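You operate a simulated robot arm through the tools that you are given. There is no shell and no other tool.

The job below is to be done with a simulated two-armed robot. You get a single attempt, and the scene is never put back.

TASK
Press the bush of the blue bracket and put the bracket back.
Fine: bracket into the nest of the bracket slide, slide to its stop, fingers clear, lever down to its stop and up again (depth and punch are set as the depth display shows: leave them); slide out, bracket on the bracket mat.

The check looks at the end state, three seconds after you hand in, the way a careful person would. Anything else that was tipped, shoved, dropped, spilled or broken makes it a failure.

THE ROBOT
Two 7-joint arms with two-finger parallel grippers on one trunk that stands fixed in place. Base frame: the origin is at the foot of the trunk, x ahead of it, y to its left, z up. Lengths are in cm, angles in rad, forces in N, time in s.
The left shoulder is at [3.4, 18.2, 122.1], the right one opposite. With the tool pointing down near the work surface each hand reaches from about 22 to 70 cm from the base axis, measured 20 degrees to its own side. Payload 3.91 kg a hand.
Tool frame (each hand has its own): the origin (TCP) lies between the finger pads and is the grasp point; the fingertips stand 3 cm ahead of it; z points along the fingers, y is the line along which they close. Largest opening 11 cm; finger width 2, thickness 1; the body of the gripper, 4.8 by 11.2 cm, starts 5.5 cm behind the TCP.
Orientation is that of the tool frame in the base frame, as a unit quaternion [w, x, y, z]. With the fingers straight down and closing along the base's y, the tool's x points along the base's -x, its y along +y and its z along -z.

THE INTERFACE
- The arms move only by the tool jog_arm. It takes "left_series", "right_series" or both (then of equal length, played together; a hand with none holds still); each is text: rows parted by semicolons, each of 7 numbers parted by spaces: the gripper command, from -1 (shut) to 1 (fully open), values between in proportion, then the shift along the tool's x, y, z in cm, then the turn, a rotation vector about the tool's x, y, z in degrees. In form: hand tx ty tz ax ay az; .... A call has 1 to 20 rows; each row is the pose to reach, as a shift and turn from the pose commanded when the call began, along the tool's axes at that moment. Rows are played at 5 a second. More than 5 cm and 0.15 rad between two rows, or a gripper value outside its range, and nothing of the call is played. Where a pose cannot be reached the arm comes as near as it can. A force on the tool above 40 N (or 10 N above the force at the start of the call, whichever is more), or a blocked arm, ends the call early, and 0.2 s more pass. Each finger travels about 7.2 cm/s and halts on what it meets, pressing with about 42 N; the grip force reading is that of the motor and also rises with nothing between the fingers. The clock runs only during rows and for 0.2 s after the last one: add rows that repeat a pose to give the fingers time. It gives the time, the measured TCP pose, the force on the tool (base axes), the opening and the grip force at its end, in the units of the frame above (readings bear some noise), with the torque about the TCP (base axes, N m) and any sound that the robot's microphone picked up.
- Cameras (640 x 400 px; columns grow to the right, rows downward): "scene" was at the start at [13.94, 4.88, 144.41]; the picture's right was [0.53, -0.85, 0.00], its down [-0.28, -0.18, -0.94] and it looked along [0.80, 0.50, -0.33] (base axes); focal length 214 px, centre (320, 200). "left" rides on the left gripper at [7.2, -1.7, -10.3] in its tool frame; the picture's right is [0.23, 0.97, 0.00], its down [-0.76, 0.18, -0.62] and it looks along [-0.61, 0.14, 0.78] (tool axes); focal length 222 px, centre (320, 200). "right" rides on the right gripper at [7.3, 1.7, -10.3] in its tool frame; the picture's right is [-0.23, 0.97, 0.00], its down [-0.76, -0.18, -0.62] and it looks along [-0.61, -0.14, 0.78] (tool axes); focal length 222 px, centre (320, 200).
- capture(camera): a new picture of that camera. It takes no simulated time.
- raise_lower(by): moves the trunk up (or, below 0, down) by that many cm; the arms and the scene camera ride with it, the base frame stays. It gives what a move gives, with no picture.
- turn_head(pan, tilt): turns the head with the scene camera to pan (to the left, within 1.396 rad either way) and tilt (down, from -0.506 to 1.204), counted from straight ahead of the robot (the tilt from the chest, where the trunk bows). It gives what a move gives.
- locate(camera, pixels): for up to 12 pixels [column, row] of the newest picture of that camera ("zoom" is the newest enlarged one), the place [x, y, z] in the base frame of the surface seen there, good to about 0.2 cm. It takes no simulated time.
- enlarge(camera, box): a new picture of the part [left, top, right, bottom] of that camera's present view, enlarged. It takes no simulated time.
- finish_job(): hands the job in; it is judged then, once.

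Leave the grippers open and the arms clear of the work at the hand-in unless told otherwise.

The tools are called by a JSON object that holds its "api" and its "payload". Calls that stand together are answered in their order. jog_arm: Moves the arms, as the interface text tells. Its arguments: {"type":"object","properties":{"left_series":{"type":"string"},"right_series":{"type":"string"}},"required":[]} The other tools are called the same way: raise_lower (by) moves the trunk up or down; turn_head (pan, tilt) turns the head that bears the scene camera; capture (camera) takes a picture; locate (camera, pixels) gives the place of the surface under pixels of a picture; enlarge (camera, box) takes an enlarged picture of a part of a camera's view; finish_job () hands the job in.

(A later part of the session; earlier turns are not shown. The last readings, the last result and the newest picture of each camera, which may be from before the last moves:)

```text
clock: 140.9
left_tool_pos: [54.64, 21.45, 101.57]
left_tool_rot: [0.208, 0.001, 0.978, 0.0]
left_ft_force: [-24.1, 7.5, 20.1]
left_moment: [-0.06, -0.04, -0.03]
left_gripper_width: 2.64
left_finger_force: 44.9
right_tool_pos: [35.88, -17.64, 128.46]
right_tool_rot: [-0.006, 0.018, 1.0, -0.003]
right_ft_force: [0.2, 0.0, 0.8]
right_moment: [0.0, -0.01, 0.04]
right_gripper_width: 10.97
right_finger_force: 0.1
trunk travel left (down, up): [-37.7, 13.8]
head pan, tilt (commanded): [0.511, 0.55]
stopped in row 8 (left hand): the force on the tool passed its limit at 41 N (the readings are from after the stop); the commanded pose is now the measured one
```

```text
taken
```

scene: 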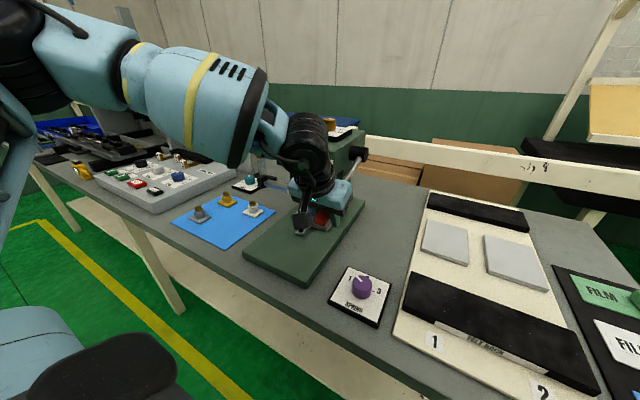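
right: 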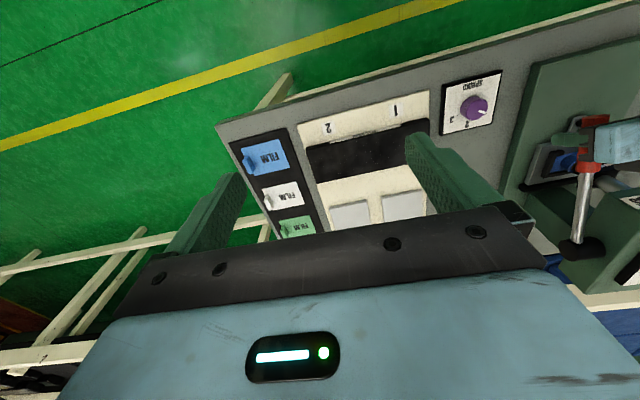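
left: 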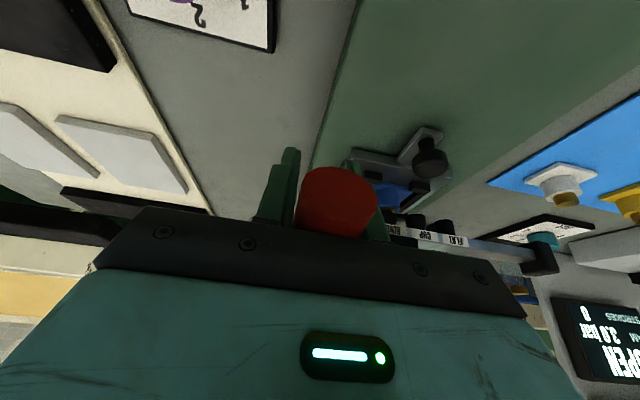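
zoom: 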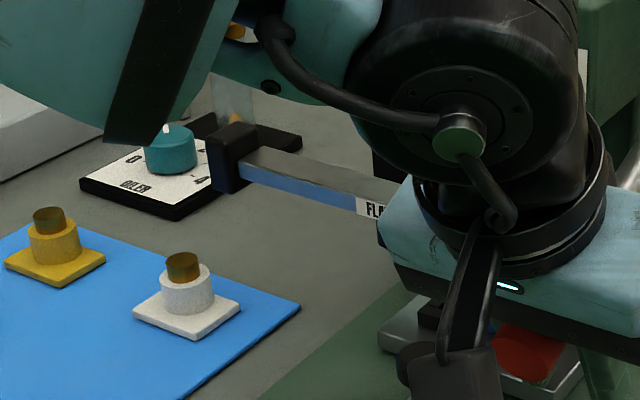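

The punch-strip handle looks the same as two calls ago, while the red end has moved nearer the palm. So the fingers slipped along the grip while the lever stalled at about −23°. I'll verify by measuring.

{"api": "locate", "payload": {"camera": "zoom", "pixels": [[222, 165], [222, 142], [222, 185], [300, 160], [300, 190], [340, 200], [530, 360], [510, 350], [550, 345], [425, 310]]}}

{"api": "locate", "payload": {"camera": "left", "pixels": [[337, 200], [337, 180], [315, 190], [360, 200], [337, 215], [445, 233], [430, 150], [405, 190]]}}

```text
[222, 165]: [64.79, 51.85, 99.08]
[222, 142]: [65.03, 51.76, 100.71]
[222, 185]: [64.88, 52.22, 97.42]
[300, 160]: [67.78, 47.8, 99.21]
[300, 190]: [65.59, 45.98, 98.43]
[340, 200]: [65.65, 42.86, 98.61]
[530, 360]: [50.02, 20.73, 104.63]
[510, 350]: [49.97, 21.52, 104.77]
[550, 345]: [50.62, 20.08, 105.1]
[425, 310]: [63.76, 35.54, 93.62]
```

```text
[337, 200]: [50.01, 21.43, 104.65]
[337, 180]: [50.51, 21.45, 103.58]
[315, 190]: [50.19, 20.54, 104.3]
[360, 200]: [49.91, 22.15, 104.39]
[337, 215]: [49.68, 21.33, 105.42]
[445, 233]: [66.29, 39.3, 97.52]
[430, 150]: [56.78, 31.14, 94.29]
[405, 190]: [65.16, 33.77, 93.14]
```

The lever itself is at about −18° and its top is now against the palm, so pushing along the fingers bears directly on it instead of relying on friction. I'll keep the grip closed as a guide and push along the tool axis in small steps.

{"api": "jog_arm", "payload": {"left_series": "-1 0 0 0.1 0 0 0; -1 0 0 0.2 0 0 0; -1 0 0 0.3 0 0 0; -1 0 0 0.4 0 0 0; -1 0 0 0.5 0 0 0; -1 0 0 0.6 0 0 0; -1 0 0 0.7 0 0 0; -1 0 0 0.8 0 0 0"}}

{"api": "enlarge", "payload": {"camera": "scene", "box": [230, 150, 330, 230]}}

```text
clock: 141.6
left_tool_pos: [54.79, 21.54, 101.69]
left_tool_rot: [0.209, 0.001, 0.978, -0.001]
left_ft_force: [-27.2, 6.7, 21.7]
left_moment: [-0.14, -0.23, -0.02]
left_gripper_width: 2.66
left_finger_force: 44.8
right_tool_pos: [35.87, -17.65, 128.58]
right_tool_rot: [-0.004, 0.018, 1.0, -0.004]
right_ft_force: [0.3, 0.4, 0.3]
right_moment: [-0.01, 0.06, -0.03]
right_gripper_width: 10.99
right_finger_force: 0.2
trunk travel left (down, up): [-37.7, 13.8]
head pan, tilt (commanded): [0.511, 0.55]
stopped in row 3 (left hand): the force on the tool passed its limit at 43 N (the readings are from after the stop); the commanded pose is now the measured one
```

```text
5.00 times, centred on (280, 190) of scene
```

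zoom: 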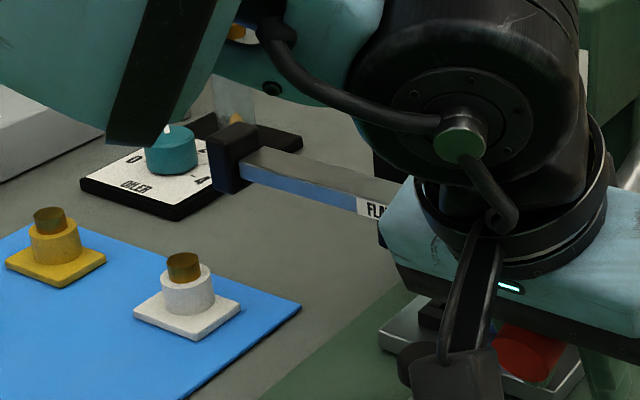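

Much of that force is sideways (−27 N in x). First I'll look at the press from the right camera, zoomed, to see the punch and bush.

{"api": "enlarge", "payload": {"camera": "right", "box": [510, 100, 640, 220]}}

```text
3.33 times, centred on (575, 160) of right
```

zoom: 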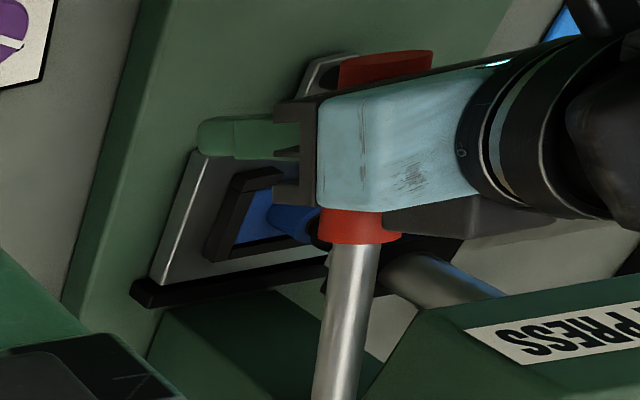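

{"api": "enlarge", "payload": {"camera": "right", "box": [550, 150, 595, 185]}}

{"api": "locate", "payload": {"camera": "zoom", "pixels": [[320, 200], [280, 200], [350, 200], [380, 200], [400, 200], [300, 150], [250, 200], [420, 230], [360, 170], [340, 230]]}}

```text
11.43 times, centred on (572, 168) of right
```

zoom: 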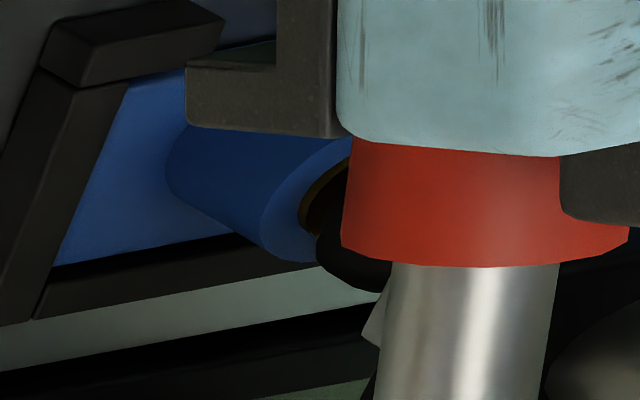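

```text
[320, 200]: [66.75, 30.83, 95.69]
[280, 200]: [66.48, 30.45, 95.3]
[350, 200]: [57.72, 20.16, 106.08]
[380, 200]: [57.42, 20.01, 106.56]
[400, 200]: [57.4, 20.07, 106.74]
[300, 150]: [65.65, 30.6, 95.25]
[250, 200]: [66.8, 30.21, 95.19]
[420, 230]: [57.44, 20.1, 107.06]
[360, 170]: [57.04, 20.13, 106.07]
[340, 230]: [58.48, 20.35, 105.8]
```

No brass bush stands proud except a thin sliver between the boss and the black punch. I'll zoom in further to judge how much remains.

{"api": "enlarge", "payload": {"camera": "right", "box": [562, 158, 580, 176]}}

{"api": "locate", "payload": {"camera": "zoom", "pixels": [[250, 280], [300, 330], [330, 250], [350, 230], [320, 280], [345, 310], [200, 200], [270, 330], [360, 190], [340, 280], [330, 270], [350, 260]]}}

```text
16.00 times, centred on (571, 167) of right
```

zoom: 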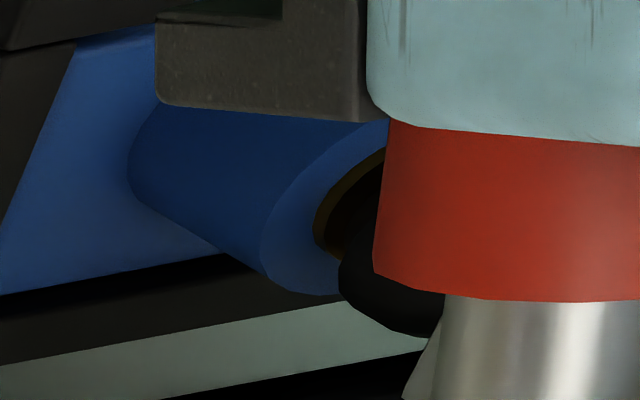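

```text
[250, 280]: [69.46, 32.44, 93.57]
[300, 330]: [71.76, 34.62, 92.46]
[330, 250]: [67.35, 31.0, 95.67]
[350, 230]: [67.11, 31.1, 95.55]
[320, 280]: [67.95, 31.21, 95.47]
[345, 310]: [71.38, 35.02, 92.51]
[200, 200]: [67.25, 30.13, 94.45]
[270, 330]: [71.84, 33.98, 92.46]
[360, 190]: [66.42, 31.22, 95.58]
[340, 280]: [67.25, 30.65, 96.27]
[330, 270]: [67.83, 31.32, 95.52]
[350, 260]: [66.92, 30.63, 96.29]
```

The bush top reads z about 95.6, nearly flush with the boss top at 95.5. It stood 1.15 cm proud before, so the 10 mm press is complete and the lever is at its stop. Now I'll bring the lever back up along its arc, first relieving the side force.

{"api": "jog_arm", "payload": {"left_series": "-1 0.12 0 -0.15 0 0 0; -1 0 0 -0.64 0 0 0; -1 -0.1 0 -1.34 0 0 0; -1 -0.24 0 -2.04 0 0 0; -1 -0.4 0 -2.74 0 0 0; -1 -0.58 0 -3.43 0 0 0; -1 -0.79 0 -4.11 0 0 0; -1 -1.02 0 -4.79 0 0 0; -1 -1.28 0 -5.45 0 0 0; -1 -1.56 0 -6.11 0 0 0; -1 -1.56 0 -6.11 0 0 0"}}

{"api": "enlarge", "payload": {"camera": "scene", "box": [230, 90, 370, 230]}}

{"api": "capture", "payload": {"camera": "left"}}

```text
clock: 144.0
left_tool_pos: [54.07, 21.57, 107.5]
left_tool_rot: [0.206, 0.0, 0.978, 0.0]
left_ft_force: [-10.1, -2.3, -6.4]
left_moment: [0.06, 1.02, 0.02]
left_gripper_width: 2.62
left_finger_force: 45.1
right_tool_pos: [36.32, -17.72, 128.4]
right_tool_rot: [-0.006, 0.018, 1.0, -0.004]
right_ft_force: [0.6, -0.1, 0.1]
right_moment: [0.0, -0.01, -0.02]
right_gripper_width: 11.0
right_finger_force: 0.0
trunk travel left (down, up): [-37.7, 13.8]
head pan, tilt (commanded): [0.511, 0.55]
```

```text
2.86 times, centred on (300, 160) of scene
```

zoom: 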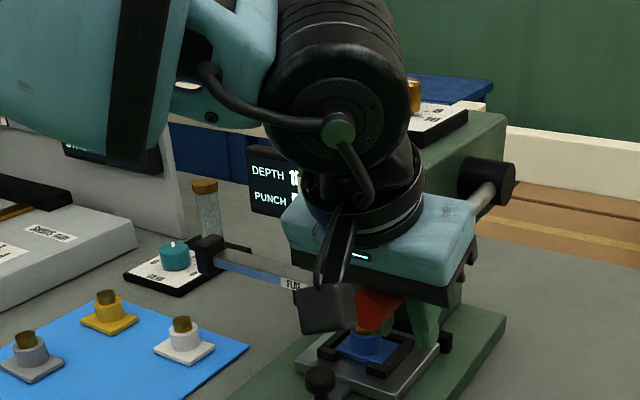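

```text
taken
```

left: 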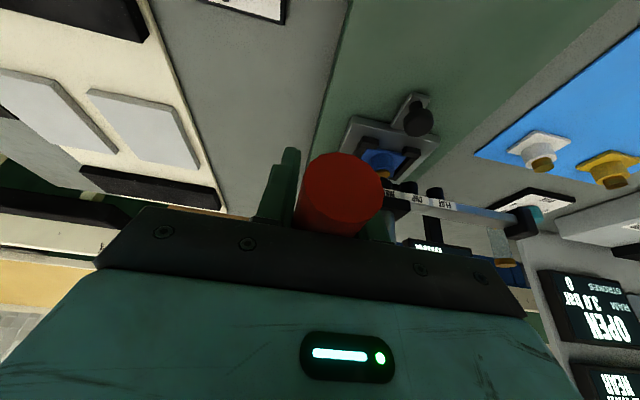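

The lever is rising with the hand and the punch is lifting off. Continuing up the arc to +20°.

{"api": "jog_arm", "payload": {"left_series": "-1 -0.2 0 -0.65 0 0 0; -1 -0.52 0 -1.28 0 0 0; -1 -0.87 0 -1.91 0 0 0; -1 -1.24 0 -2.52 0 0 0; -1 -1.63 0 -3.12 0 0 0; -1 -2.04 0 -3.7 0 0 0; -1 -2.47 0 -4.27 0 0 0; -1 -2.92 0 -4.83 0 0 0; -1 -3.38 0 -5.37 0 0 0; -1 -3.87 0 -5.89 0 0 0; -1 -3.87 0 -5.89 0 0 0"}}

{"api": "enlarge", "payload": {"camera": "scene", "box": [230, 70, 370, 230]}}

```text
clock: 146.4
left_tool_pos: [55.15, 21.5, 114.41]
left_tool_rot: [0.208, 0.0, 0.978, 0.0]
left_ft_force: [-10.9, -3.3, -3.3]
left_moment: [-0.04, 1.17, 0.03]
left_gripper_width: 2.66
left_finger_force: 45.1
right_tool_pos: [36.19, -17.71, 128.34]
right_tool_rot: [-0.006, 0.018, 1.0, -0.004]
right_ft_force: [-0.2, -0.1, 0.6]
right_moment: [-0.01, -0.03, -0.04]
right_gripper_width: 10.99
right_finger_force: 0.1
trunk travel left (down, up): [-37.7, 13.8]
head pan, tilt (commanded): [0.511, 0.55]
```

```text
2.50 times, centred on (300, 150) of scene
```

zoom: 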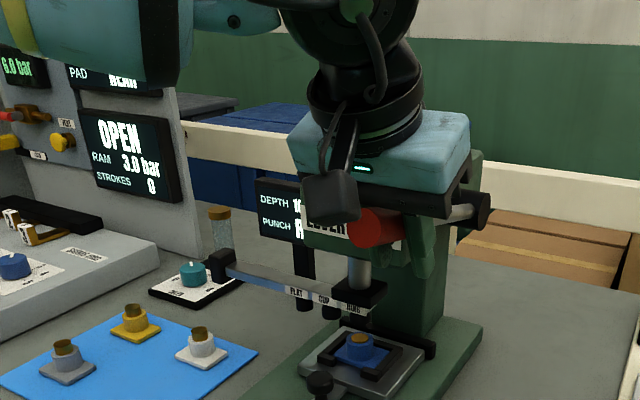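

The brass bush now sits nearly flush in the boss, with the punch well above it. Bringing the lever the rest of the way to its upper stop.

{"api": "jog_arm", "payload": {"left_series": "-1 -0.25 0 -0.25 0 0 0; -1 -0.5 0 -0.51 0 0 0; -1 -0.77 0 -0.75 0 0 0; -1 -1.03 0 -0.99 0 0 0; -1 -1.3 0 -1.23 0 0 0; -1 -1.57 0 -1.46 0 0 0; -1 -1.84 0 -1.69 0 0 0; -1 -2.12 0 -1.91 0 0 0; -1 -2.4 0 -2.12 0 0 0; -1 -2.69 0 -2.34 0 0 0; -1 -2.69 0 -2.34 0 0 0"}}

{"api": "enlarge", "payload": {"camera": "scene", "box": [240, 60, 400, 220]}}

```text
clock: 148.8
left_tool_pos: [56.72, 21.47, 117.73]
left_tool_rot: [0.208, 0.0, 0.978, 0.0]
left_ft_force: [-17.0, -1.4, 1.5]
left_moment: [-0.05, 1.1, 0.09]
left_gripper_width: 2.65
left_finger_force: 45.2
right_tool_pos: [36.12, -17.64, 128.35]
right_tool_rot: [-0.006, 0.017, 1.0, -0.003]
right_ft_force: [-0.6, 0.3, 0.5]
right_moment: [-0.03, -0.01, 0.02]
right_gripper_width: 11.0
right_finger_force: 0.1
trunk travel left (down, up): [-37.7, 13.8]
head pan, tilt (commanded): [0.511, 0.55]
```

```text
2.50 times, centred on (320, 140) of scene
```

zoom: 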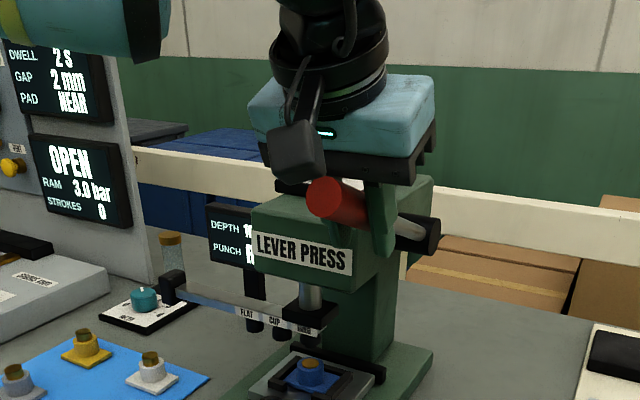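

The lever looks close to its original attitude. Measuring its end (originally at (52.3, 21.3, 123.55)).

{"api": "locate", "payload": {"camera": "zoom", "pixels": [[324, 198], [315, 190], [335, 205], [328, 182], [320, 213], [410, 228], [425, 235], [432, 230]]}}

{"api": "enlarge", "payload": {"camera": "scene", "box": [250, 150, 350, 230]}}

```text
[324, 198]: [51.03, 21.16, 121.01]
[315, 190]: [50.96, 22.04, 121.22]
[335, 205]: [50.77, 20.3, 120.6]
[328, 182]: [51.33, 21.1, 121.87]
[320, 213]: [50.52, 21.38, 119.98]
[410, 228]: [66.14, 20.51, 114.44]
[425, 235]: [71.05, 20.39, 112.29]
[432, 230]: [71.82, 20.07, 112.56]
```

```text
5.00 times, centred on (300, 190) of scene
```

zoom: 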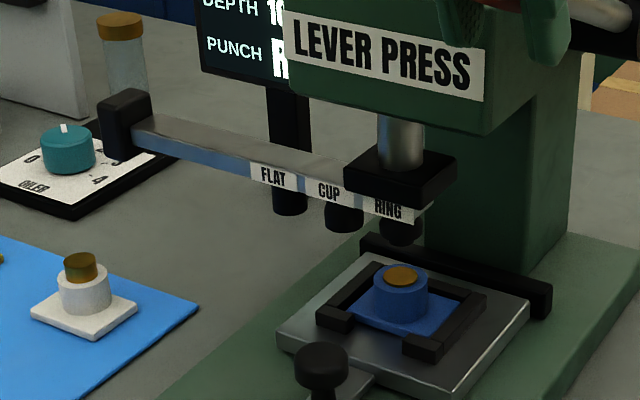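

The bush is flush and the bracket looks right. The lever end, though, is at (50.95, 120.95), which is 23° and not yet its full 30°: the fingers slipped. I'll open, shift back along the lever to its outer part, and regrip.

{"api": "jog_arm", "payload": {"left_series": "-0.3 0 0 0 0 0 0; 0 0.3 0 0 0 0 0; 0 0.6 0 -0.8 0 0 0; 0 1.2 0 -2 0 0 0; 0 1.78 0 -3.14 0 0 0; 0 1.78 0 -3.14 0 0 0"}}

{"api": "capture", "payload": {"camera": "left"}}

{"api": "enlarge", "payload": {"camera": "scene", "box": [240, 60, 400, 220]}}

```text
clock: 150.2
left_tool_pos: [53.98, 21.53, 119.77]
left_tool_rot: [0.205, 0.001, 0.979, 0.0]
left_ft_force: [-0.3, -0.3, 0.9]
left_moment: [0.0, -0.01, 0.01]
left_gripper_width: 5.51
left_finger_force: 0.0
right_tool_pos: [36.42, -17.59, 128.31]
right_tool_rot: [-0.007, 0.017, 1.0, -0.004]
right_ft_force: [-0.1, 0.3, 0.5]
right_moment: [0.0, 0.01, 0.01]
right_gripper_width: 10.98
right_finger_force: 0.1
trunk travel left (down, up): [-37.7, 13.8]
head pan, tilt (commanded): [0.511, 0.55]
```

```text
taken
```

left: 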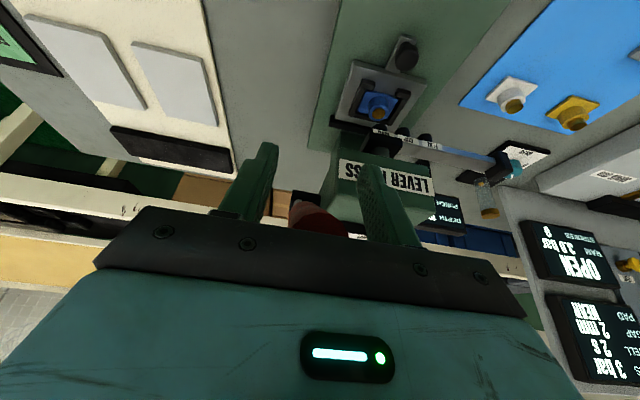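

```text
2.50 times, centred on (320, 140) of scene
```

zoom: 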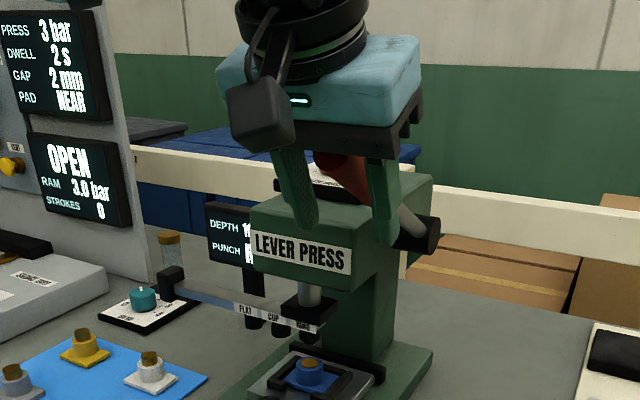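

When released, the lever rose by itself (it's sprung). Measuring where it is now.

{"api": "locate", "payload": {"camera": "zoom", "pixels": [[340, 165], [350, 180], [335, 160], [360, 195], [330, 170], [405, 225], [412, 232], [425, 235]]}}

{"api": "enlarge", "payload": {"camera": "left", "box": [260, 140, 390, 250]}}

```text
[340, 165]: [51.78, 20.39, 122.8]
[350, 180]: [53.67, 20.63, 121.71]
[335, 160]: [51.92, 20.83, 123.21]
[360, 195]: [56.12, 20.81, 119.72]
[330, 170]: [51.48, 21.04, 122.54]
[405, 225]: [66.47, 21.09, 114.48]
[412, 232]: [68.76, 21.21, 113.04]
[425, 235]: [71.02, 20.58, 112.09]
```

```text
3.64 times, centred on (325, 195) of left
```

zoom: 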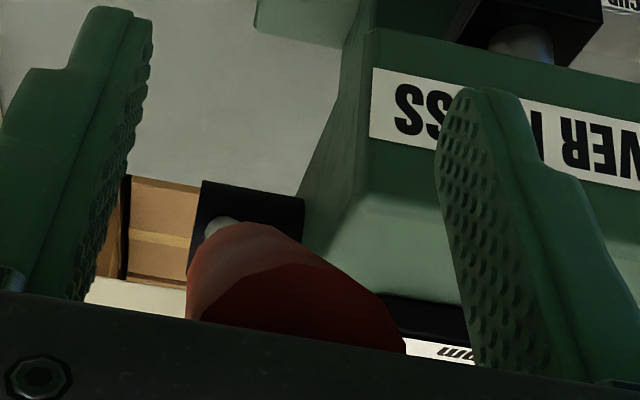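

The lever has sprung back to about 30°, its original attitude, and touches nothing. I'll withdraw the hand up along the tool axis.

{"api": "jog_arm", "payload": {"left_series": "0 0 0 -1.5 0 0 0; 0 0 0 -3.5 0 0 0; 0 0 0 -6 0 0 0; 0 0 0 -9 0 0 0; 0 0 0 -12 0 0 0; 0 0 0 -12 0 0 0"}}

{"api": "enlarge", "payload": {"camera": "scene", "box": [260, 90, 380, 230]}}

```text
clock: 151.6
left_tool_pos: [49.13, 21.42, 131.09]
left_tool_rot: [0.206, 0.0, 0.979, -0.001]
left_ft_force: [-0.4, -0.1, 0.1]
left_moment: [-0.01, -0.03, 0.01]
left_gripper_width: 5.49
left_finger_force: 0.1
right_tool_pos: [36.43, -17.75, 128.38]
right_tool_rot: [-0.007, 0.018, 1.0, -0.004]
right_ft_force: [0.0, 0.0, 0.2]
right_moment: [0.01, 0.01, 0.03]
right_gripper_width: 11.02
right_finger_force: 0.1
trunk travel left (down, up): [-37.7, 13.8]
head pan, tilt (commanded): [0.511, 0.55]
```

```text
2.86 times, centred on (320, 160) of scene
```

zoom: 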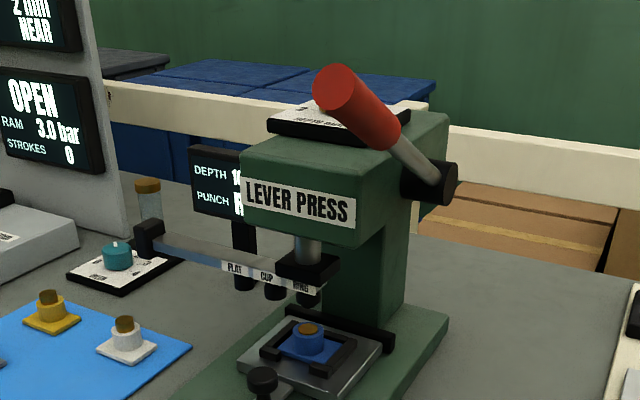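

The lever is fully up and clear. I'll look closely at the pressed bush and measure its protrusion.

{"api": "enlarge", "payload": {"camera": "scene", "box": [300, 185, 340, 220]}}

{"api": "locate", "payload": {"camera": "zoom", "pixels": [[250, 180], [235, 185], [265, 180], [255, 195], [255, 205], [225, 200], [250, 170], [280, 185], [250, 215], [245, 190]]}}

```text
11.43 times, centred on (320, 202) of scene
```

zoom: 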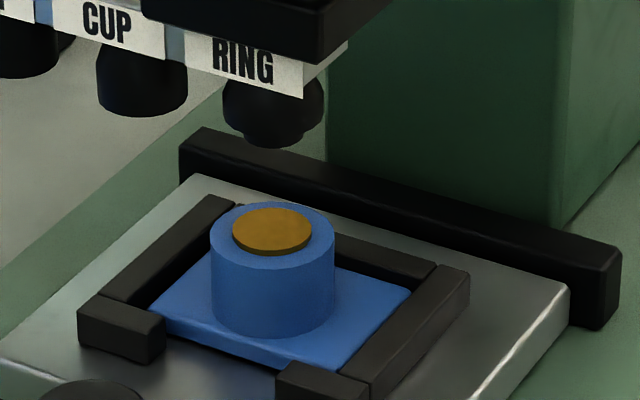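

```text
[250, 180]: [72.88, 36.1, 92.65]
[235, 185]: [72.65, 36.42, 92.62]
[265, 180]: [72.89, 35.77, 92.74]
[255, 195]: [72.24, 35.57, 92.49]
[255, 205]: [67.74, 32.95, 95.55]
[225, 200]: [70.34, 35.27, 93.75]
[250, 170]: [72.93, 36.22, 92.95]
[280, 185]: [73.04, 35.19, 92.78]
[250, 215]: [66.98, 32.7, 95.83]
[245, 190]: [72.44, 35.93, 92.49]
```

{"api": "locate", "payload": {"camera": "zoom", "pixels": [[272, 230], [255, 228], [290, 230], [272, 242], [325, 235], [272, 262], [220, 240], [272, 249], [272, 245], [315, 220]]}}

```text
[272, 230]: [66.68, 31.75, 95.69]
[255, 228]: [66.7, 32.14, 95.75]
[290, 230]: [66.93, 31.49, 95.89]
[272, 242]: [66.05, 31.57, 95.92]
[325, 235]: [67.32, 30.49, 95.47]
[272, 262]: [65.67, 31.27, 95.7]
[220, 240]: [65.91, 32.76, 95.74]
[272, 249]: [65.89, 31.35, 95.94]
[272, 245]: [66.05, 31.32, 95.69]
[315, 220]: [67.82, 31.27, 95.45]
```

The bush top is at z about 95.75 against the boss top at 95.6. It's pressed 1.0 cm with 0.15 left proud, as the 10 mm setting gives. Now I'll take the hand round to in front of the slide knob.

{"api": "jog_arm", "payload": {"left_series": "0 2.05 3.5 1.28 0 0 0; 0 4.1 7 2.55 0 0 0; 0 6.14 10.5 3.83 0 0 0; 0 7.86 10.5 7.7 0 0 0; 0 9.6 10.5 11.6 0 0 0; 0 11.31 10.5 15.43 0 0 0; 0 11.31 10.5 15.43 0 0 0"}}

{"api": "capture", "payload": {"camera": "left"}}

```text
clock: 153.2
left_tool_pos: [45.04, 31.99, 111.8]
left_tool_rot: [0.207, 0.0, 0.978, 0.0]
left_ft_force: [-0.4, -0.6, -0.5]
left_moment: [0.02, 0.02, -0.01]
left_gripper_width: 5.52
left_finger_force: 0.0
right_tool_pos: [36.38, -17.64, 128.22]
right_tool_rot: [-0.006, 0.017, 1.0, -0.003]
right_ft_force: [0.4, 0.2, 0.0]
right_moment: [0.01, -0.04, -0.01]
right_gripper_width: 11.0
right_finger_force: 0.0
trunk travel left (down, up): [-37.7, 13.8]
head pan, tilt (commanded): [0.511, 0.55]
```

```text
taken
```

left: 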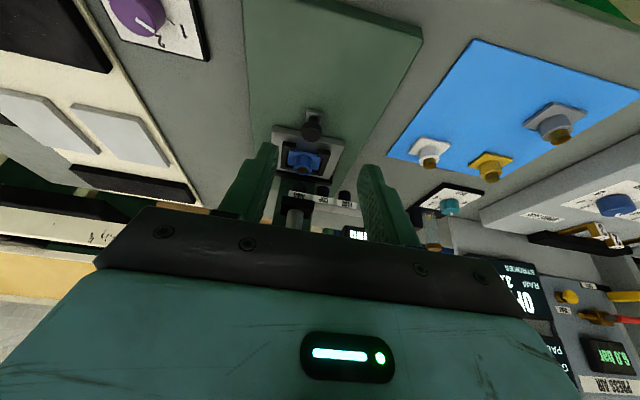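

Same approach as before, down and forward along the tool axis around the knob.

{"api": "jog_arm", "payload": {"left_series": "0 -1 0 2.2 0 0 0; 0 -2.3 0 5 0 0 0; 0 -3.7 0 8 0 0 0; 0 -4.9 0 10.7 0 0 0; 0 -5.42 0 12.5 0 0 0; 0 -5.42 0 15 0 0 0; 0 -5.42 0 17.5 0 0 0; 0 -5.42 0 19.5 0 0 0; 0 -5.42 0 19.5 0 0 0"}}

{"api": "enlarge", "payload": {"camera": "left", "box": [240, 80, 400, 210]}}

```text
clock: 155.2
left_tool_pos: [57.74, 32.02, 96.5]
left_tool_rot: [0.207, 0.002, 0.978, 0.0]
left_ft_force: [-0.1, -0.2, -0.6]
left_moment: [0.0, -0.01, -0.01]
left_gripper_width: 5.48
left_finger_force: 0.0
right_tool_pos: [36.26, -17.68, 128.4]
right_tool_rot: [-0.007, 0.017, 1.0, -0.003]
right_ft_force: [-0.8, -0.2, 0.0]
right_moment: [-0.01, 0.01, -0.01]
right_gripper_width: 10.98
right_finger_force: 0.0
trunk travel left (down, up): [-37.7, 13.8]
head pan, tilt (commanded): [0.511, 0.55]
```

```text
3.08 times, centred on (320, 145) of left
```

zoom: 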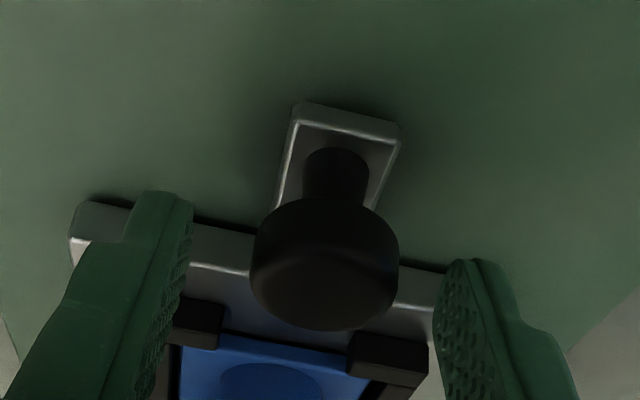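

The knob is centred. A touch lower, then close.

{"api": "jog_arm", "payload": {"left_series": "0 0 0 0.3 0 0 0; -0.2 0 0 0.3 0 0 0; -0.45 0 0 0.3 0 0 0; -0.55 0 0 0.3 0 0 0; -1 0 0 0.3 0 0 0; -1 0 0 0.3 0 0 0"}}

```text
clock: 156.6
left_tool_pos: [57.87, 31.95, 96.12]
left_tool_rot: [0.206, 0.001, 0.978, 0.0]
left_ft_force: [0.1, 0.2, -0.5]
left_moment: [0.0, -0.11, 0.01]
left_gripper_width: 2.92
left_finger_force: 45.1
right_tool_pos: [36.36, -17.71, 128.3]
right_tool_rot: [-0.007, 0.017, 1.0, -0.005]
right_ft_force: [-0.5, 1.1, -0.1]
right_moment: [-0.01, 0.02, 0.0]
right_gripper_width: 10.99
right_finger_force: 0.1
trunk travel left (down, up): [-37.7, 13.8]
head pan, tilt (commanded): [0.511, 0.55]
```

Good grip with negligible side load. Pulling the slide out slowly, first 6 cm.

{"api": "jog_arm", "payload": {"left_series": "-1 0.05 0 -0.02 0 0 0; -1 0.14 0 -0.06 0 0 0; -1 0.27 0 -0.12 0 0 0; -1 0.46 0 -0.2 0 0 0; -1 0.69 0 -0.3 0 0 0; -1 0.96 0 -0.42 0 0 0; -1 1.28 0 -0.56 0 0 0; -1 1.65 0 -0.72 0 0 0; -1 2.06 0 -0.9 0 0 0; -1 2.51 0 -1.1 0 0 0; -1 2.97 0 -1.3 0 0 0; -1 3.43 0 -1.5 0 0 0; -1 3.88 0 -1.7 0 0 0; -1 4.34 0 -1.9 0 0 0; -1 4.8 0 -2.1 0 0 0; -1 5.21 0 -2.28 0 0 0; -1 5.48 0 -2.4 0 0 0; -1 5.48 0 -2.4 0 0 0"}}

```text
clock: 160.4
left_tool_pos: [51.86, 31.92, 96.13]
left_tool_rot: [0.207, 0.001, 0.978, 0.0]
left_ft_force: [0.3, 3.2, 6.8]
left_moment: [0.1, -0.55, 0.01]
left_gripper_width: 2.91
left_finger_force: 44.6
right_tool_pos: [36.23, -17.68, 128.35]
right_tool_rot: [-0.006, 0.018, 1.0, -0.004]
right_ft_force: [0.3, 0.2, -0.5]
right_moment: [0.0, 0.03, 0.01]
right_gripper_width: 10.99
right_finger_force: 0.0
trunk travel left (down, up): [-37.7, 13.8]
head pan, tilt (commanded): [0.511, 0.55]
```

Smooth. Pulling the remaining 6 cm, creeping at the end to the outer stop.

{"api": "jog_arm", "payload": {"left_series": "-1 0.05 0 -0.04 0 0 0; -1 0.14 0 -0.09 0 0 0; -1 0.27 0 -0.16 0 0 0; -1 0.46 0 -0.25 0 0 0; -1 0.69 0 -0.35 0 0 0; -1 0.96 0 -0.47 0 0 0; -1 1.28 0 -0.62 0 0 0; -1 1.65 0 -0.78 0 0 0; -1 2.06 0 -0.96 0 0 0; -1 2.51 0 -1.16 0 0 0; -1 2.97 0 -1.36 0 0 0; -1 3.43 0 -1.57 0 0 0; -1 3.88 0 -1.77 0 0 0; -1 4.34 0 -1.97 0 0 0; -1 4.8 0 -2.17 0 0 0; -1 5.1 0 -2.3 0 0 0; -1 5.35 0 -2.42 0 0 0; -1 5.35 0 -2.42 0 0 0"}}

{"api": "jog_arm", "payload": {"left_series": "-1 0.1 0 -0.04 0 0 0; -1 0.2 0 -0.08 0 0 0; -1 0.3 0 -0.12 0 0 0; -1 0.4 0 -0.16 0 0 0; -1 0.5 0 -0.2 0 0 0; -1 0.6 0 -0.24 0 0 0; -1 0.7 0 -0.28 0 0 0; -1 0.8 0 -0.32 0 0 0; -1 0.9 0 -0.36 0 0 0"}}

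```text
clock: 164.2
left_tool_pos: [45.94, 31.95, 96.09]
left_tool_rot: [0.207, -0.001, 0.978, 0.001]
left_ft_force: [-3.7, 1.7, 5.1]
left_moment: [0.1, 0.33, -0.03]
left_gripper_width: 2.94
left_finger_force: 45.1
right_tool_pos: [36.38, -17.59, 128.37]
right_tool_rot: [-0.006, 0.017, 1.0, -0.003]
right_ft_force: [0.4, 0.1, -0.3]
right_moment: [-0.02, 0.05, 0.0]
right_gripper_width: 11.0
right_finger_force: 0.1
trunk travel left (down, up): [-37.7, 13.8]
head pan, tilt (commanded): [0.511, 0.55]
```

```text
clock: 166.2
left_tool_pos: [45.44, 31.95, 96.19]
left_tool_rot: [0.207, 0.0, 0.978, 0.0]
left_ft_force: [30.3, -5.4, -0.8]
left_moment: [-0.11, -0.65, 0.02]
left_gripper_width: 2.93
left_finger_force: 45.1
right_tool_pos: [36.76, -17.72, 128.07]
right_tool_rot: [-0.008, 0.017, 1.0, -0.003]
right_ft_force: [-0.6, 0.8, 0.2]
right_moment: [-0.03, 0.03, 0.0]
right_gripper_width: 10.98
right_finger_force: 0.1
trunk travel left (down, up): [-37.7, 13.8]
head pan, tilt (commanded): [0.511, 0.55]
```

At the outer stop (30 N, TCP x 45.44). Relaxing, releasing and retreating up along the tool axis.

{"api": "jog_arm", "payload": {"left_series": "-1 -0.18 0 0.08 0 0 0; -1 -0.38 0 0.16 0 0 0; -0.3 -0.38 0 0.16 0 0 0; 0 -0.38 0 0.16 0 0 0; 0 -0.38 0 0.16 0 0 0; 0 -0.38 0 -2 0 0 0; 0 -0.38 0 -5 0 0 0; 0 -0.38 0 -8.5 0 0 0; 0 -0.38 0 -12 0 0 0; 0 -0.38 0 -12 0 0 0"}}

{"api": "jog_arm", "payload": {"left_series": "0 -3 0 -0.1 0 8 0; 0 -6 0 -0.2 0 16 0; 0 -9 0 -0.3 0 24 0; 0 -12.5 0 -0.4 0 24 0; 0 -12.5 0 -0.4 0 24 0"}}

{"api": "capture", "payload": {"camera": "left"}}

{"api": "capture", "payload": {"camera": "scene"}}

```text
clock: 168.4
left_tool_pos: [40.5, 31.93, 107.42]
left_tool_rot: [0.206, 0.001, 0.978, -0.001]
left_ft_force: [-0.2, -0.2, -0.2]
left_moment: [0.0, -0.02, -0.01]
left_gripper_width: 5.49
left_finger_force: 0.1
right_tool_pos: [36.46, -17.7, 128.42]
right_tool_rot: [-0.007, 0.017, 1.0, -0.004]
right_ft_force: [0.7, -0.3, -0.5]
right_moment: [0.02, -0.01, -0.03]
right_gripper_width: 11.01
right_finger_force: 0.2
trunk travel left (down, up): [-37.7, 13.8]
head pan, tilt (commanded): [0.511, 0.55]
```

```text
clock: 169.6
left_tool_pos: [51.76, 31.94, 112.75]
left_tool_rot: [-0.002, 0.001, 1.0, -0.001]
left_ft_force: [-0.1, -0.4, 0.4]
left_moment: [0.01, 0.02, 0.01]
left_gripper_width: 5.51
left_finger_force: 0.0
right_tool_pos: [36.3, -17.68, 128.35]
right_tool_rot: [-0.007, 0.017, 1.0, -0.004]
right_ft_force: [-0.2, 0.1, 0.2]
right_moment: [-0.03, 0.01, 0.02]
right_gripper_width: 11.02
right_finger_force: 0.1
trunk travel left (down, up): [-37.7, 13.8]
head pan, tilt (commanded): [0.511, 0.55]
```

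```text
taken
```

left: 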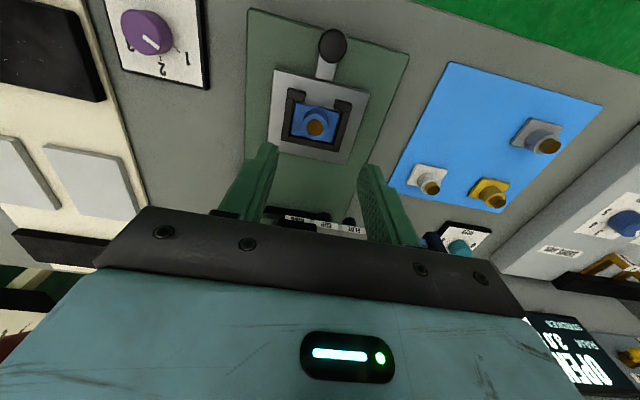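

```text
taken
```

scene: 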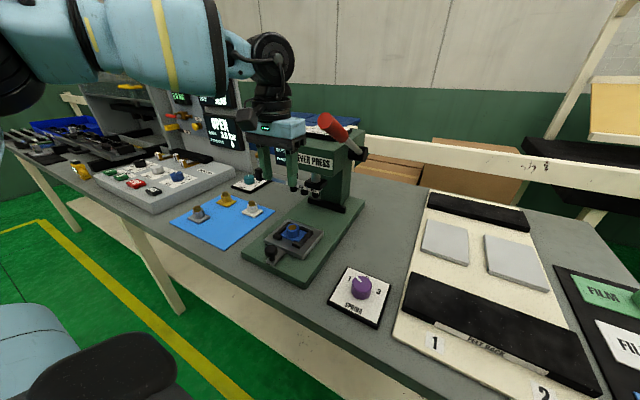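

The slide is out, with the bracket in it. Moving above the bracket and measuring the boss.

{"api": "jog_arm", "payload": {"left_series": "0 -1.5 0 3 0 0 0; 0 -2.9 0 6 0 0 0; 0 -2.9 0 8.7 0 0 0; 0 -2.9 0 8.7 0 0 0"}}

{"api": "enlarge", "payload": {"camera": "left", "box": [280, 50, 390, 160]}}

```text
clock: 170.6
left_tool_pos: [54.79, 31.74, 103.97]
left_tool_rot: [-0.001, 0.001, 1.0, 0.0]
left_ft_force: [-0.3, -0.7, -0.8]
left_moment: [0.0, 0.01, -0.01]
left_gripper_width: 5.52
left_finger_force: 0.1
right_tool_pos: [36.39, -17.74, 128.31]
right_tool_rot: [-0.008, 0.018, 1.0, -0.004]
right_ft_force: [-0.2, -0.1, 0.6]
right_moment: [0.01, 0.02, 0.01]
right_gripper_width: 11.01
right_finger_force: 0.1
trunk travel left (down, up): [-37.7, 13.8]
head pan, tilt (commanded): [0.511, 0.55]
```

```text
3.64 times, centred on (335, 105) of left
```

zoom: 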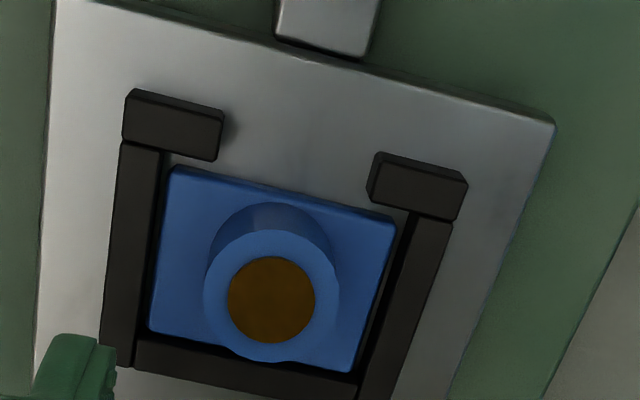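

The bush is nearly flush in the boss. Locating its centre.

{"api": "locate", "payload": {"camera": "zoom", "pixels": [[271, 299], [230, 299], [312, 299], [271, 260], [271, 340], [205, 295], [337, 290], [271, 358], [180, 175], [385, 225], [155, 325], [350, 365]]}}

```text
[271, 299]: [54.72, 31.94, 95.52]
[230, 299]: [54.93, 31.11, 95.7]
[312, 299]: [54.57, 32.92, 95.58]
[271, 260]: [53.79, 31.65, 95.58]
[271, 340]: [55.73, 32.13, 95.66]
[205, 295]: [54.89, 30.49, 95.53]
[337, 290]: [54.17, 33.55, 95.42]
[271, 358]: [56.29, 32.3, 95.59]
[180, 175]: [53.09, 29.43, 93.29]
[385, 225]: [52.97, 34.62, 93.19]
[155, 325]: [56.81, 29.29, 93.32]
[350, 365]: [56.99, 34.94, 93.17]
```

Boss centre (54.73, 31.97). Descending and grasping.

{"api": "jog_arm", "payload": {"left_series": "0 0.03 0.2 2.5 0 0 0; 0 0.03 0.2 5 0 0 0; 0 0.03 0.2 6.3 0 0 0; 0 0.03 0.2 6.9 0 0 0; 0 0.03 0.2 6.9 0 0 0; -0.3 0.03 0.2 6.9 0 0 0; -0.6 0.03 0.2 6.9 0 0 0; -1 0.03 0.2 6.9 0 0 0; -1 0.03 0.2 6.9 0 0 0; -1 0.03 0.2 6.9 0 0 0"}}

```text
clock: 172.8
left_tool_pos: [54.78, 32.16, 97.05]
left_tool_rot: [-0.002, 0.001, 1.0, 0.0]
left_ft_force: [0.0, -4.7, -0.5]
left_moment: [-0.22, 0.01, 0.03]
left_gripper_width: 3.15
left_finger_force: 41.5
right_tool_pos: [36.42, -17.72, 128.32]
right_tool_rot: [-0.007, 0.018, 1.0, -0.003]
right_ft_force: [-0.3, -0.2, 0.6]
right_moment: [-0.01, 0.02, -0.02]
right_gripper_width: 11.0
right_finger_force: 0.0
trunk travel left (down, up): [-37.7, 13.8]
head pan, tilt (commanded): [0.511, 0.55]
```

Gripped at 3.15 cm. Lifting 9 cm and carrying it to its place on the mat, TCP about (49.95, 53.9).

{"api": "jog_arm", "payload": {"left_series": "-1 0 0 -1 0 0 0; -1 0 0 -3 0 0 0; -1 0 0 -6 0 0 0; -1 0 0 -9 0 0 0; -1 0.8 3.6 -9 0 0 0; -1 1.6 7.4 -9 0 0 0; -1 2.4 11.2 -9 0 0 0; -1 3.3 15 -9 0 0 0; -1 4.1 18.8 -9 0 0 0; -1 4.8 21.8 -9 0 0 0; -1 4.8 21.8 -9 0 0 0"}}

{"api": "capture", "payload": {"camera": "left"}}

{"api": "enlarge", "payload": {"camera": "scene", "box": [160, 150, 300, 260]}}

```text
clock: 175.2
left_tool_pos: [49.64, 53.86, 106.28]
left_tool_rot: [-0.002, -0.001, 1.0, 0.001]
left_ft_force: [0.1, 0.1, -0.7]
left_moment: [0.01, -0.01, -0.02]
left_gripper_width: 3.11
left_finger_force: 42.4
right_tool_pos: [36.28, -18.0, 128.31]
right_tool_rot: [-0.006, 0.018, 1.0, -0.002]
right_ft_force: [-1.0, 0.0, 0.0]
right_moment: [0.05, 0.0, -0.02]
right_gripper_width: 11.01
right_finger_force: 0.1
trunk travel left (down, up): [-37.7, 13.8]
head pan, tilt (commanded): [0.511, 0.55]
```

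```text
taken
```

left: 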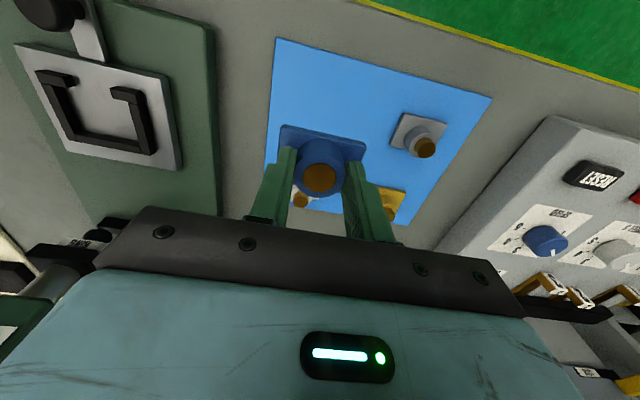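

```text
3.64 times, centred on (230, 205) of scene
```

zoom: 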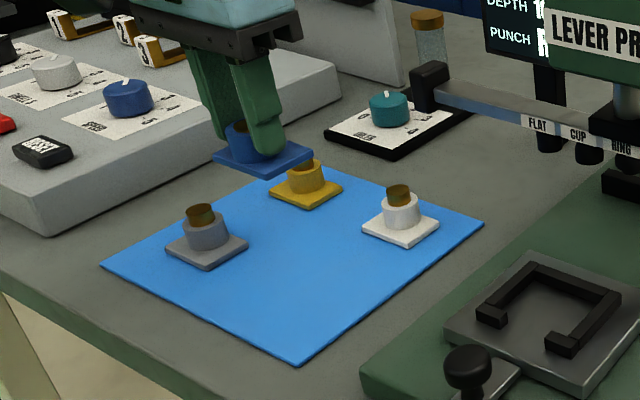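

The place below is free. Lowering in steps to just above the mat.

{"api": "jog_arm", "payload": {"left_series": "-1 0 0 3 0 0 0; -1 0 0 6 0 0 0; -1 0 0 9 0 0 0; -1 0 0 11 0 0 0; -1 0 0 12.2 0 0 0; -1 0 0 12.7 0 0 0; -1 0 0 12.7 0 0 0"}}

{"api": "enlarge", "payload": {"camera": "scene", "box": [160, 150, 300, 260]}}

```text
clock: 176.8
left_tool_pos: [49.83, 53.79, 93.44]
left_tool_rot: [-0.002, 0.0, 1.0, -0.001]
left_ft_force: [-0.4, 0.8, -1.2]
left_moment: [0.01, 0.04, -0.03]
left_gripper_width: 3.14
left_finger_force: 42.1
right_tool_pos: [36.38, -17.59, 128.39]
right_tool_rot: [-0.007, 0.017, 1.0, -0.004]
right_ft_force: [-0.4, -1.2, 0.0]
right_moment: [-0.02, -0.02, 0.01]
right_gripper_width: 10.98
right_finger_force: 0.0
trunk travel left (down, up): [-37.7, 13.8]
head pan, tilt (commanded): [0.511, 0.55]
```

```text
3.64 times, centred on (230, 205) of scene
```

zoom: 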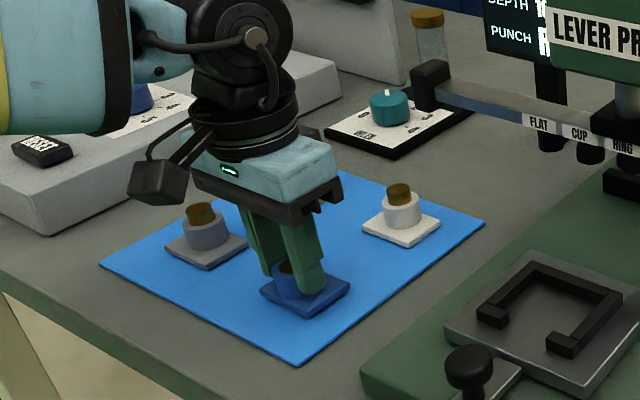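

Just above the mat, no contact yet. Lowering the last few millimetres.

{"api": "jog_arm", "payload": {"left_series": "-1 0 0 0.1 0 0 0; -1 0 0 0.2 0 0 0; -1 0 0 0.28 0 0 0; -1 0 0 0.36 0 0 0; -1 0 0 0.36 0 0 0"}}

```text
clock: 178.0
left_tool_pos: [49.81, 53.99, 92.84]
left_tool_rot: [-0.002, 0.001, 1.0, 0.0]
left_ft_force: [0.1, 0.0, -0.5]
left_moment: [0.02, 0.02, -0.01]
left_gripper_width: 3.15
left_finger_force: 41.7
right_tool_pos: [36.46, -17.68, 128.32]
right_tool_rot: [-0.007, 0.017, 1.0, -0.004]
right_ft_force: [0.7, -0.3, 0.6]
right_moment: [-0.03, 0.04, 0.0]
right_gripper_width: 11.01
right_finger_force: 0.0
trunk travel left (down, up): [-37.7, 13.8]
head pan, tilt (commanded): [0.511, 0.55]
```

{"api": "jog_arm", "payload": {"left_series": "-1 0 0 0.08 0 0 0; -1 0 0 0.16 0 0 0; -1 0 0 0.16 0 0 0"}}

{"api": "enlarge", "payload": {"camera": "left", "box": [240, 80, 400, 200]}}

```text
clock: 178.8
left_tool_pos: [49.93, 53.99, 92.89]
left_tool_rot: [0.0, 0.001, 1.0, 0.0]
left_ft_force: [0.2, 1.7, 9.4]
left_moment: [-0.02, 0.13, -0.04]
left_gripper_width: 3.15
left_finger_force: 42.5
right_tool_pos: [36.23, -17.7, 128.38]
right_tool_rot: [-0.006, 0.018, 1.0, -0.003]
right_ft_force: [0.1, 0.8, 0.2]
right_moment: [0.02, -0.01, -0.01]
right_gripper_width: 11.0
right_finger_force: 0.1
trunk travel left (down, up): [-37.7, 13.8]
head pan, tilt (commanded): [0.511, 0.55]
```

```text
3.33 times, centred on (320, 140) of left
```

zoom: 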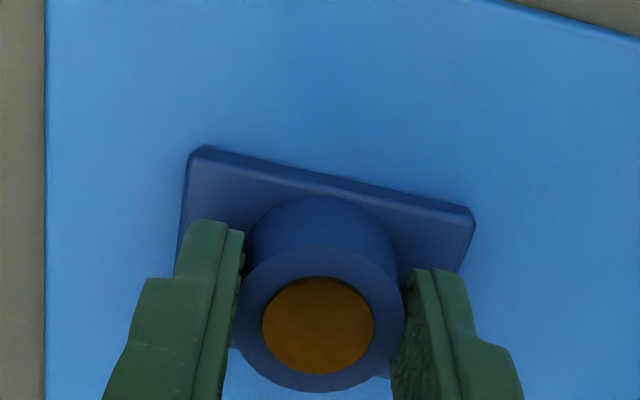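

Contact at 9.4 N: the bracket rests on the mat. Easing, opening, and rising straight up.

{"api": "jog_arm", "payload": {"left_series": "-1 0 0 -0.08 0 0 0; -0.2 0 0 -0.08 0 0 0; 0 0 0 -0.08 0 0 0; 0 0 0 -0.08 0 0 0; 0 0 0 -2.5 0 0 0; 0 0 0 -6 0 0 0; 0 0 0 -10 0 0 0; 0 0 0 -14 0 0 0; 0 0 0 -14 0 0 0"}}

{"api": "enlarge", "payload": {"camera": "scene", "box": [160, 150, 300, 260]}}

{"api": "enlarge", "payload": {"camera": "left", "box": [240, 40, 400, 180]}}

```text
clock: 180.8
left_tool_pos: [49.8, 53.9, 106.84]
left_tool_rot: [-0.001, 0.0, 1.0, 0.0]
left_ft_force: [0.6, 0.2, 0.4]
left_moment: [-0.01, -0.01, -0.01]
left_gripper_width: 5.47
left_finger_force: 0.1
right_tool_pos: [36.28, -17.75, 128.46]
right_tool_rot: [-0.007, 0.018, 1.0, -0.004]
right_ft_force: [-0.4, 0.6, 0.1]
right_moment: [-0.04, -0.01, 0.03]
right_gripper_width: 11.01
right_finger_force: 0.0
trunk travel left (down, up): [-37.7, 13.8]
head pan, tilt (commanded): [0.511, 0.55]
```

```text
3.64 times, centred on (230, 205) of scene
```

zoom: 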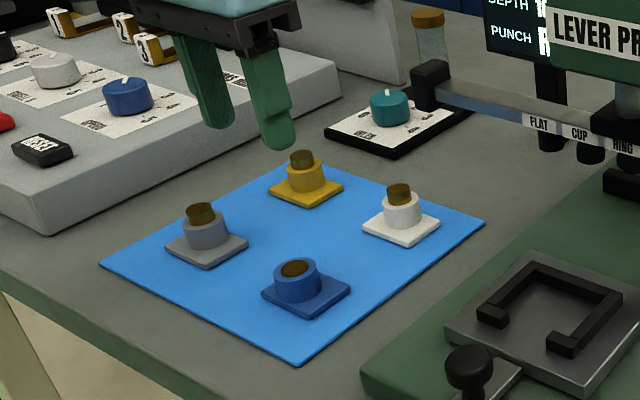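

```text
2.86 times, centred on (320, 110) of left
```

zoom: 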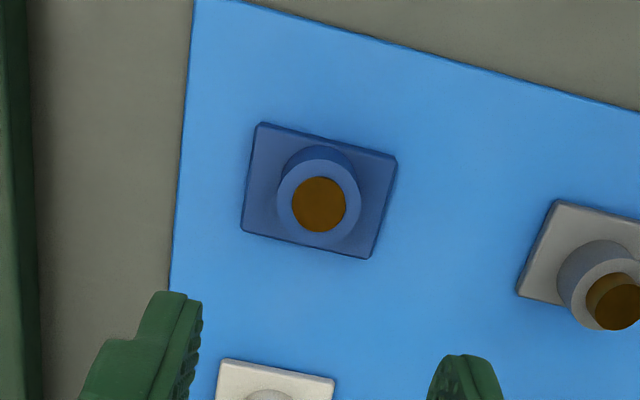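

The bracket stands on the mat with its bush pressed in. A final measurement of the bush height.

{"api": "locate", "payload": {"camera": "zoom", "pixels": [[320, 203], [300, 203], [340, 203], [320, 185], [320, 222], [320, 168], [285, 205], [355, 205], [320, 238], [260, 140], [385, 165], [365, 250]]}}

{"api": "enlarge", "payload": {"camera": "scene", "box": [225, 205, 265, 240]}}

```text
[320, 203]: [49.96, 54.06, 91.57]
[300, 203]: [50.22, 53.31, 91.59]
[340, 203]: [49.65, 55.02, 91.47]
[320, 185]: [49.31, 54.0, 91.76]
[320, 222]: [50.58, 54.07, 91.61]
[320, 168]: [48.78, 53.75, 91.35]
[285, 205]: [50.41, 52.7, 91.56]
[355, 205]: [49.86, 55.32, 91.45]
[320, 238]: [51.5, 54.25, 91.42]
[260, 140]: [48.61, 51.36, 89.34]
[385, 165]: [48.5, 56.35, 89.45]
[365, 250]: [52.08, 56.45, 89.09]
```

```text
11.43 times, centred on (245, 222) of scene
```

zoom: 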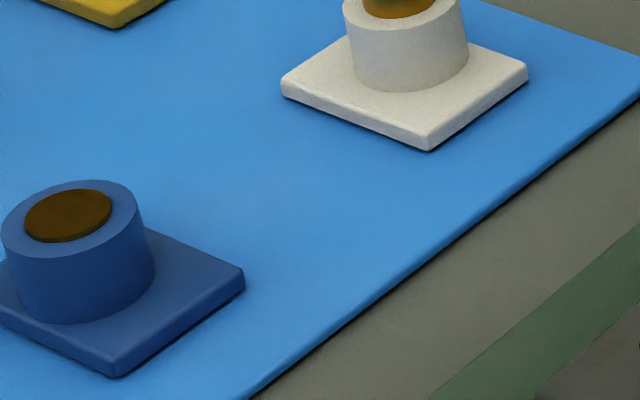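

The bush stands only about 0.15 cm proud, and the bracket is within the mat (base x 48.5–52.6, y 51.3–56.5). Now I'll take the left arm up and back, clear of the work, with the gripper open.

{"api": "jog_arm", "payload": {"left_series": "0.2 0 0 -3 0 0 0; 0.4 2.5 -1 -6 0 0 0; 0.6 6 -2.5 -8.5 0 0 0; 0.8 9.5 -4 -10 0 0 0; 1 13 -6 -11 0 0 0; 1 16.5 -8 -12 0 0 0; 1 20 -10 -12 0 0 0; 1 20 -10 -12 0 0 0"}}

{"api": "capture", "payload": {"camera": "scene"}}

{"api": "enlarge", "payload": {"camera": "scene", "box": [160, 100, 380, 300]}}

```text
clock: 182.6
left_tool_pos: [30.14, 43.95, 118.84]
left_tool_rot: [-0.002, 0.0, 1.0, -0.002]
left_ft_force: [-0.1, -0.2, 0.4]
left_moment: [0.0, 0.03, -0.02]
left_gripper_width: 11.0
left_finger_force: 0.1
right_tool_pos: [36.41, -17.68, 128.34]
right_tool_rot: [-0.007, 0.017, 1.0, -0.005]
right_ft_force: [0.3, -0.3, 0.0]
right_moment: [-0.03, 0.04, 0.0]
right_gripper_width: 11.0
right_finger_force: 0.1
trunk travel left (down, up): [-37.7, 13.8]
head pan, tilt (commanded): [0.511, 0.55]
```

```text
taken
```

scene: 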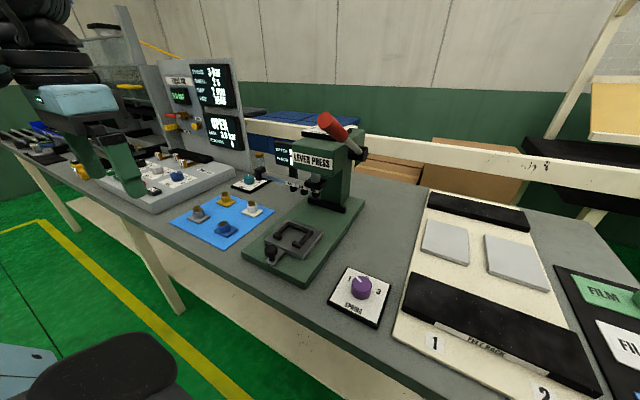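

```text
2.00 times, centred on (270, 200) of scene
```

zoom: 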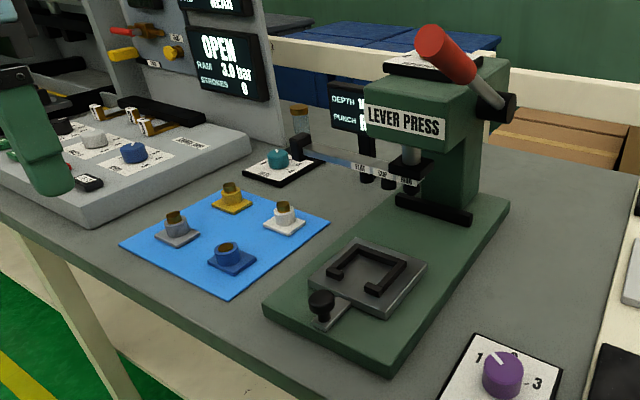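

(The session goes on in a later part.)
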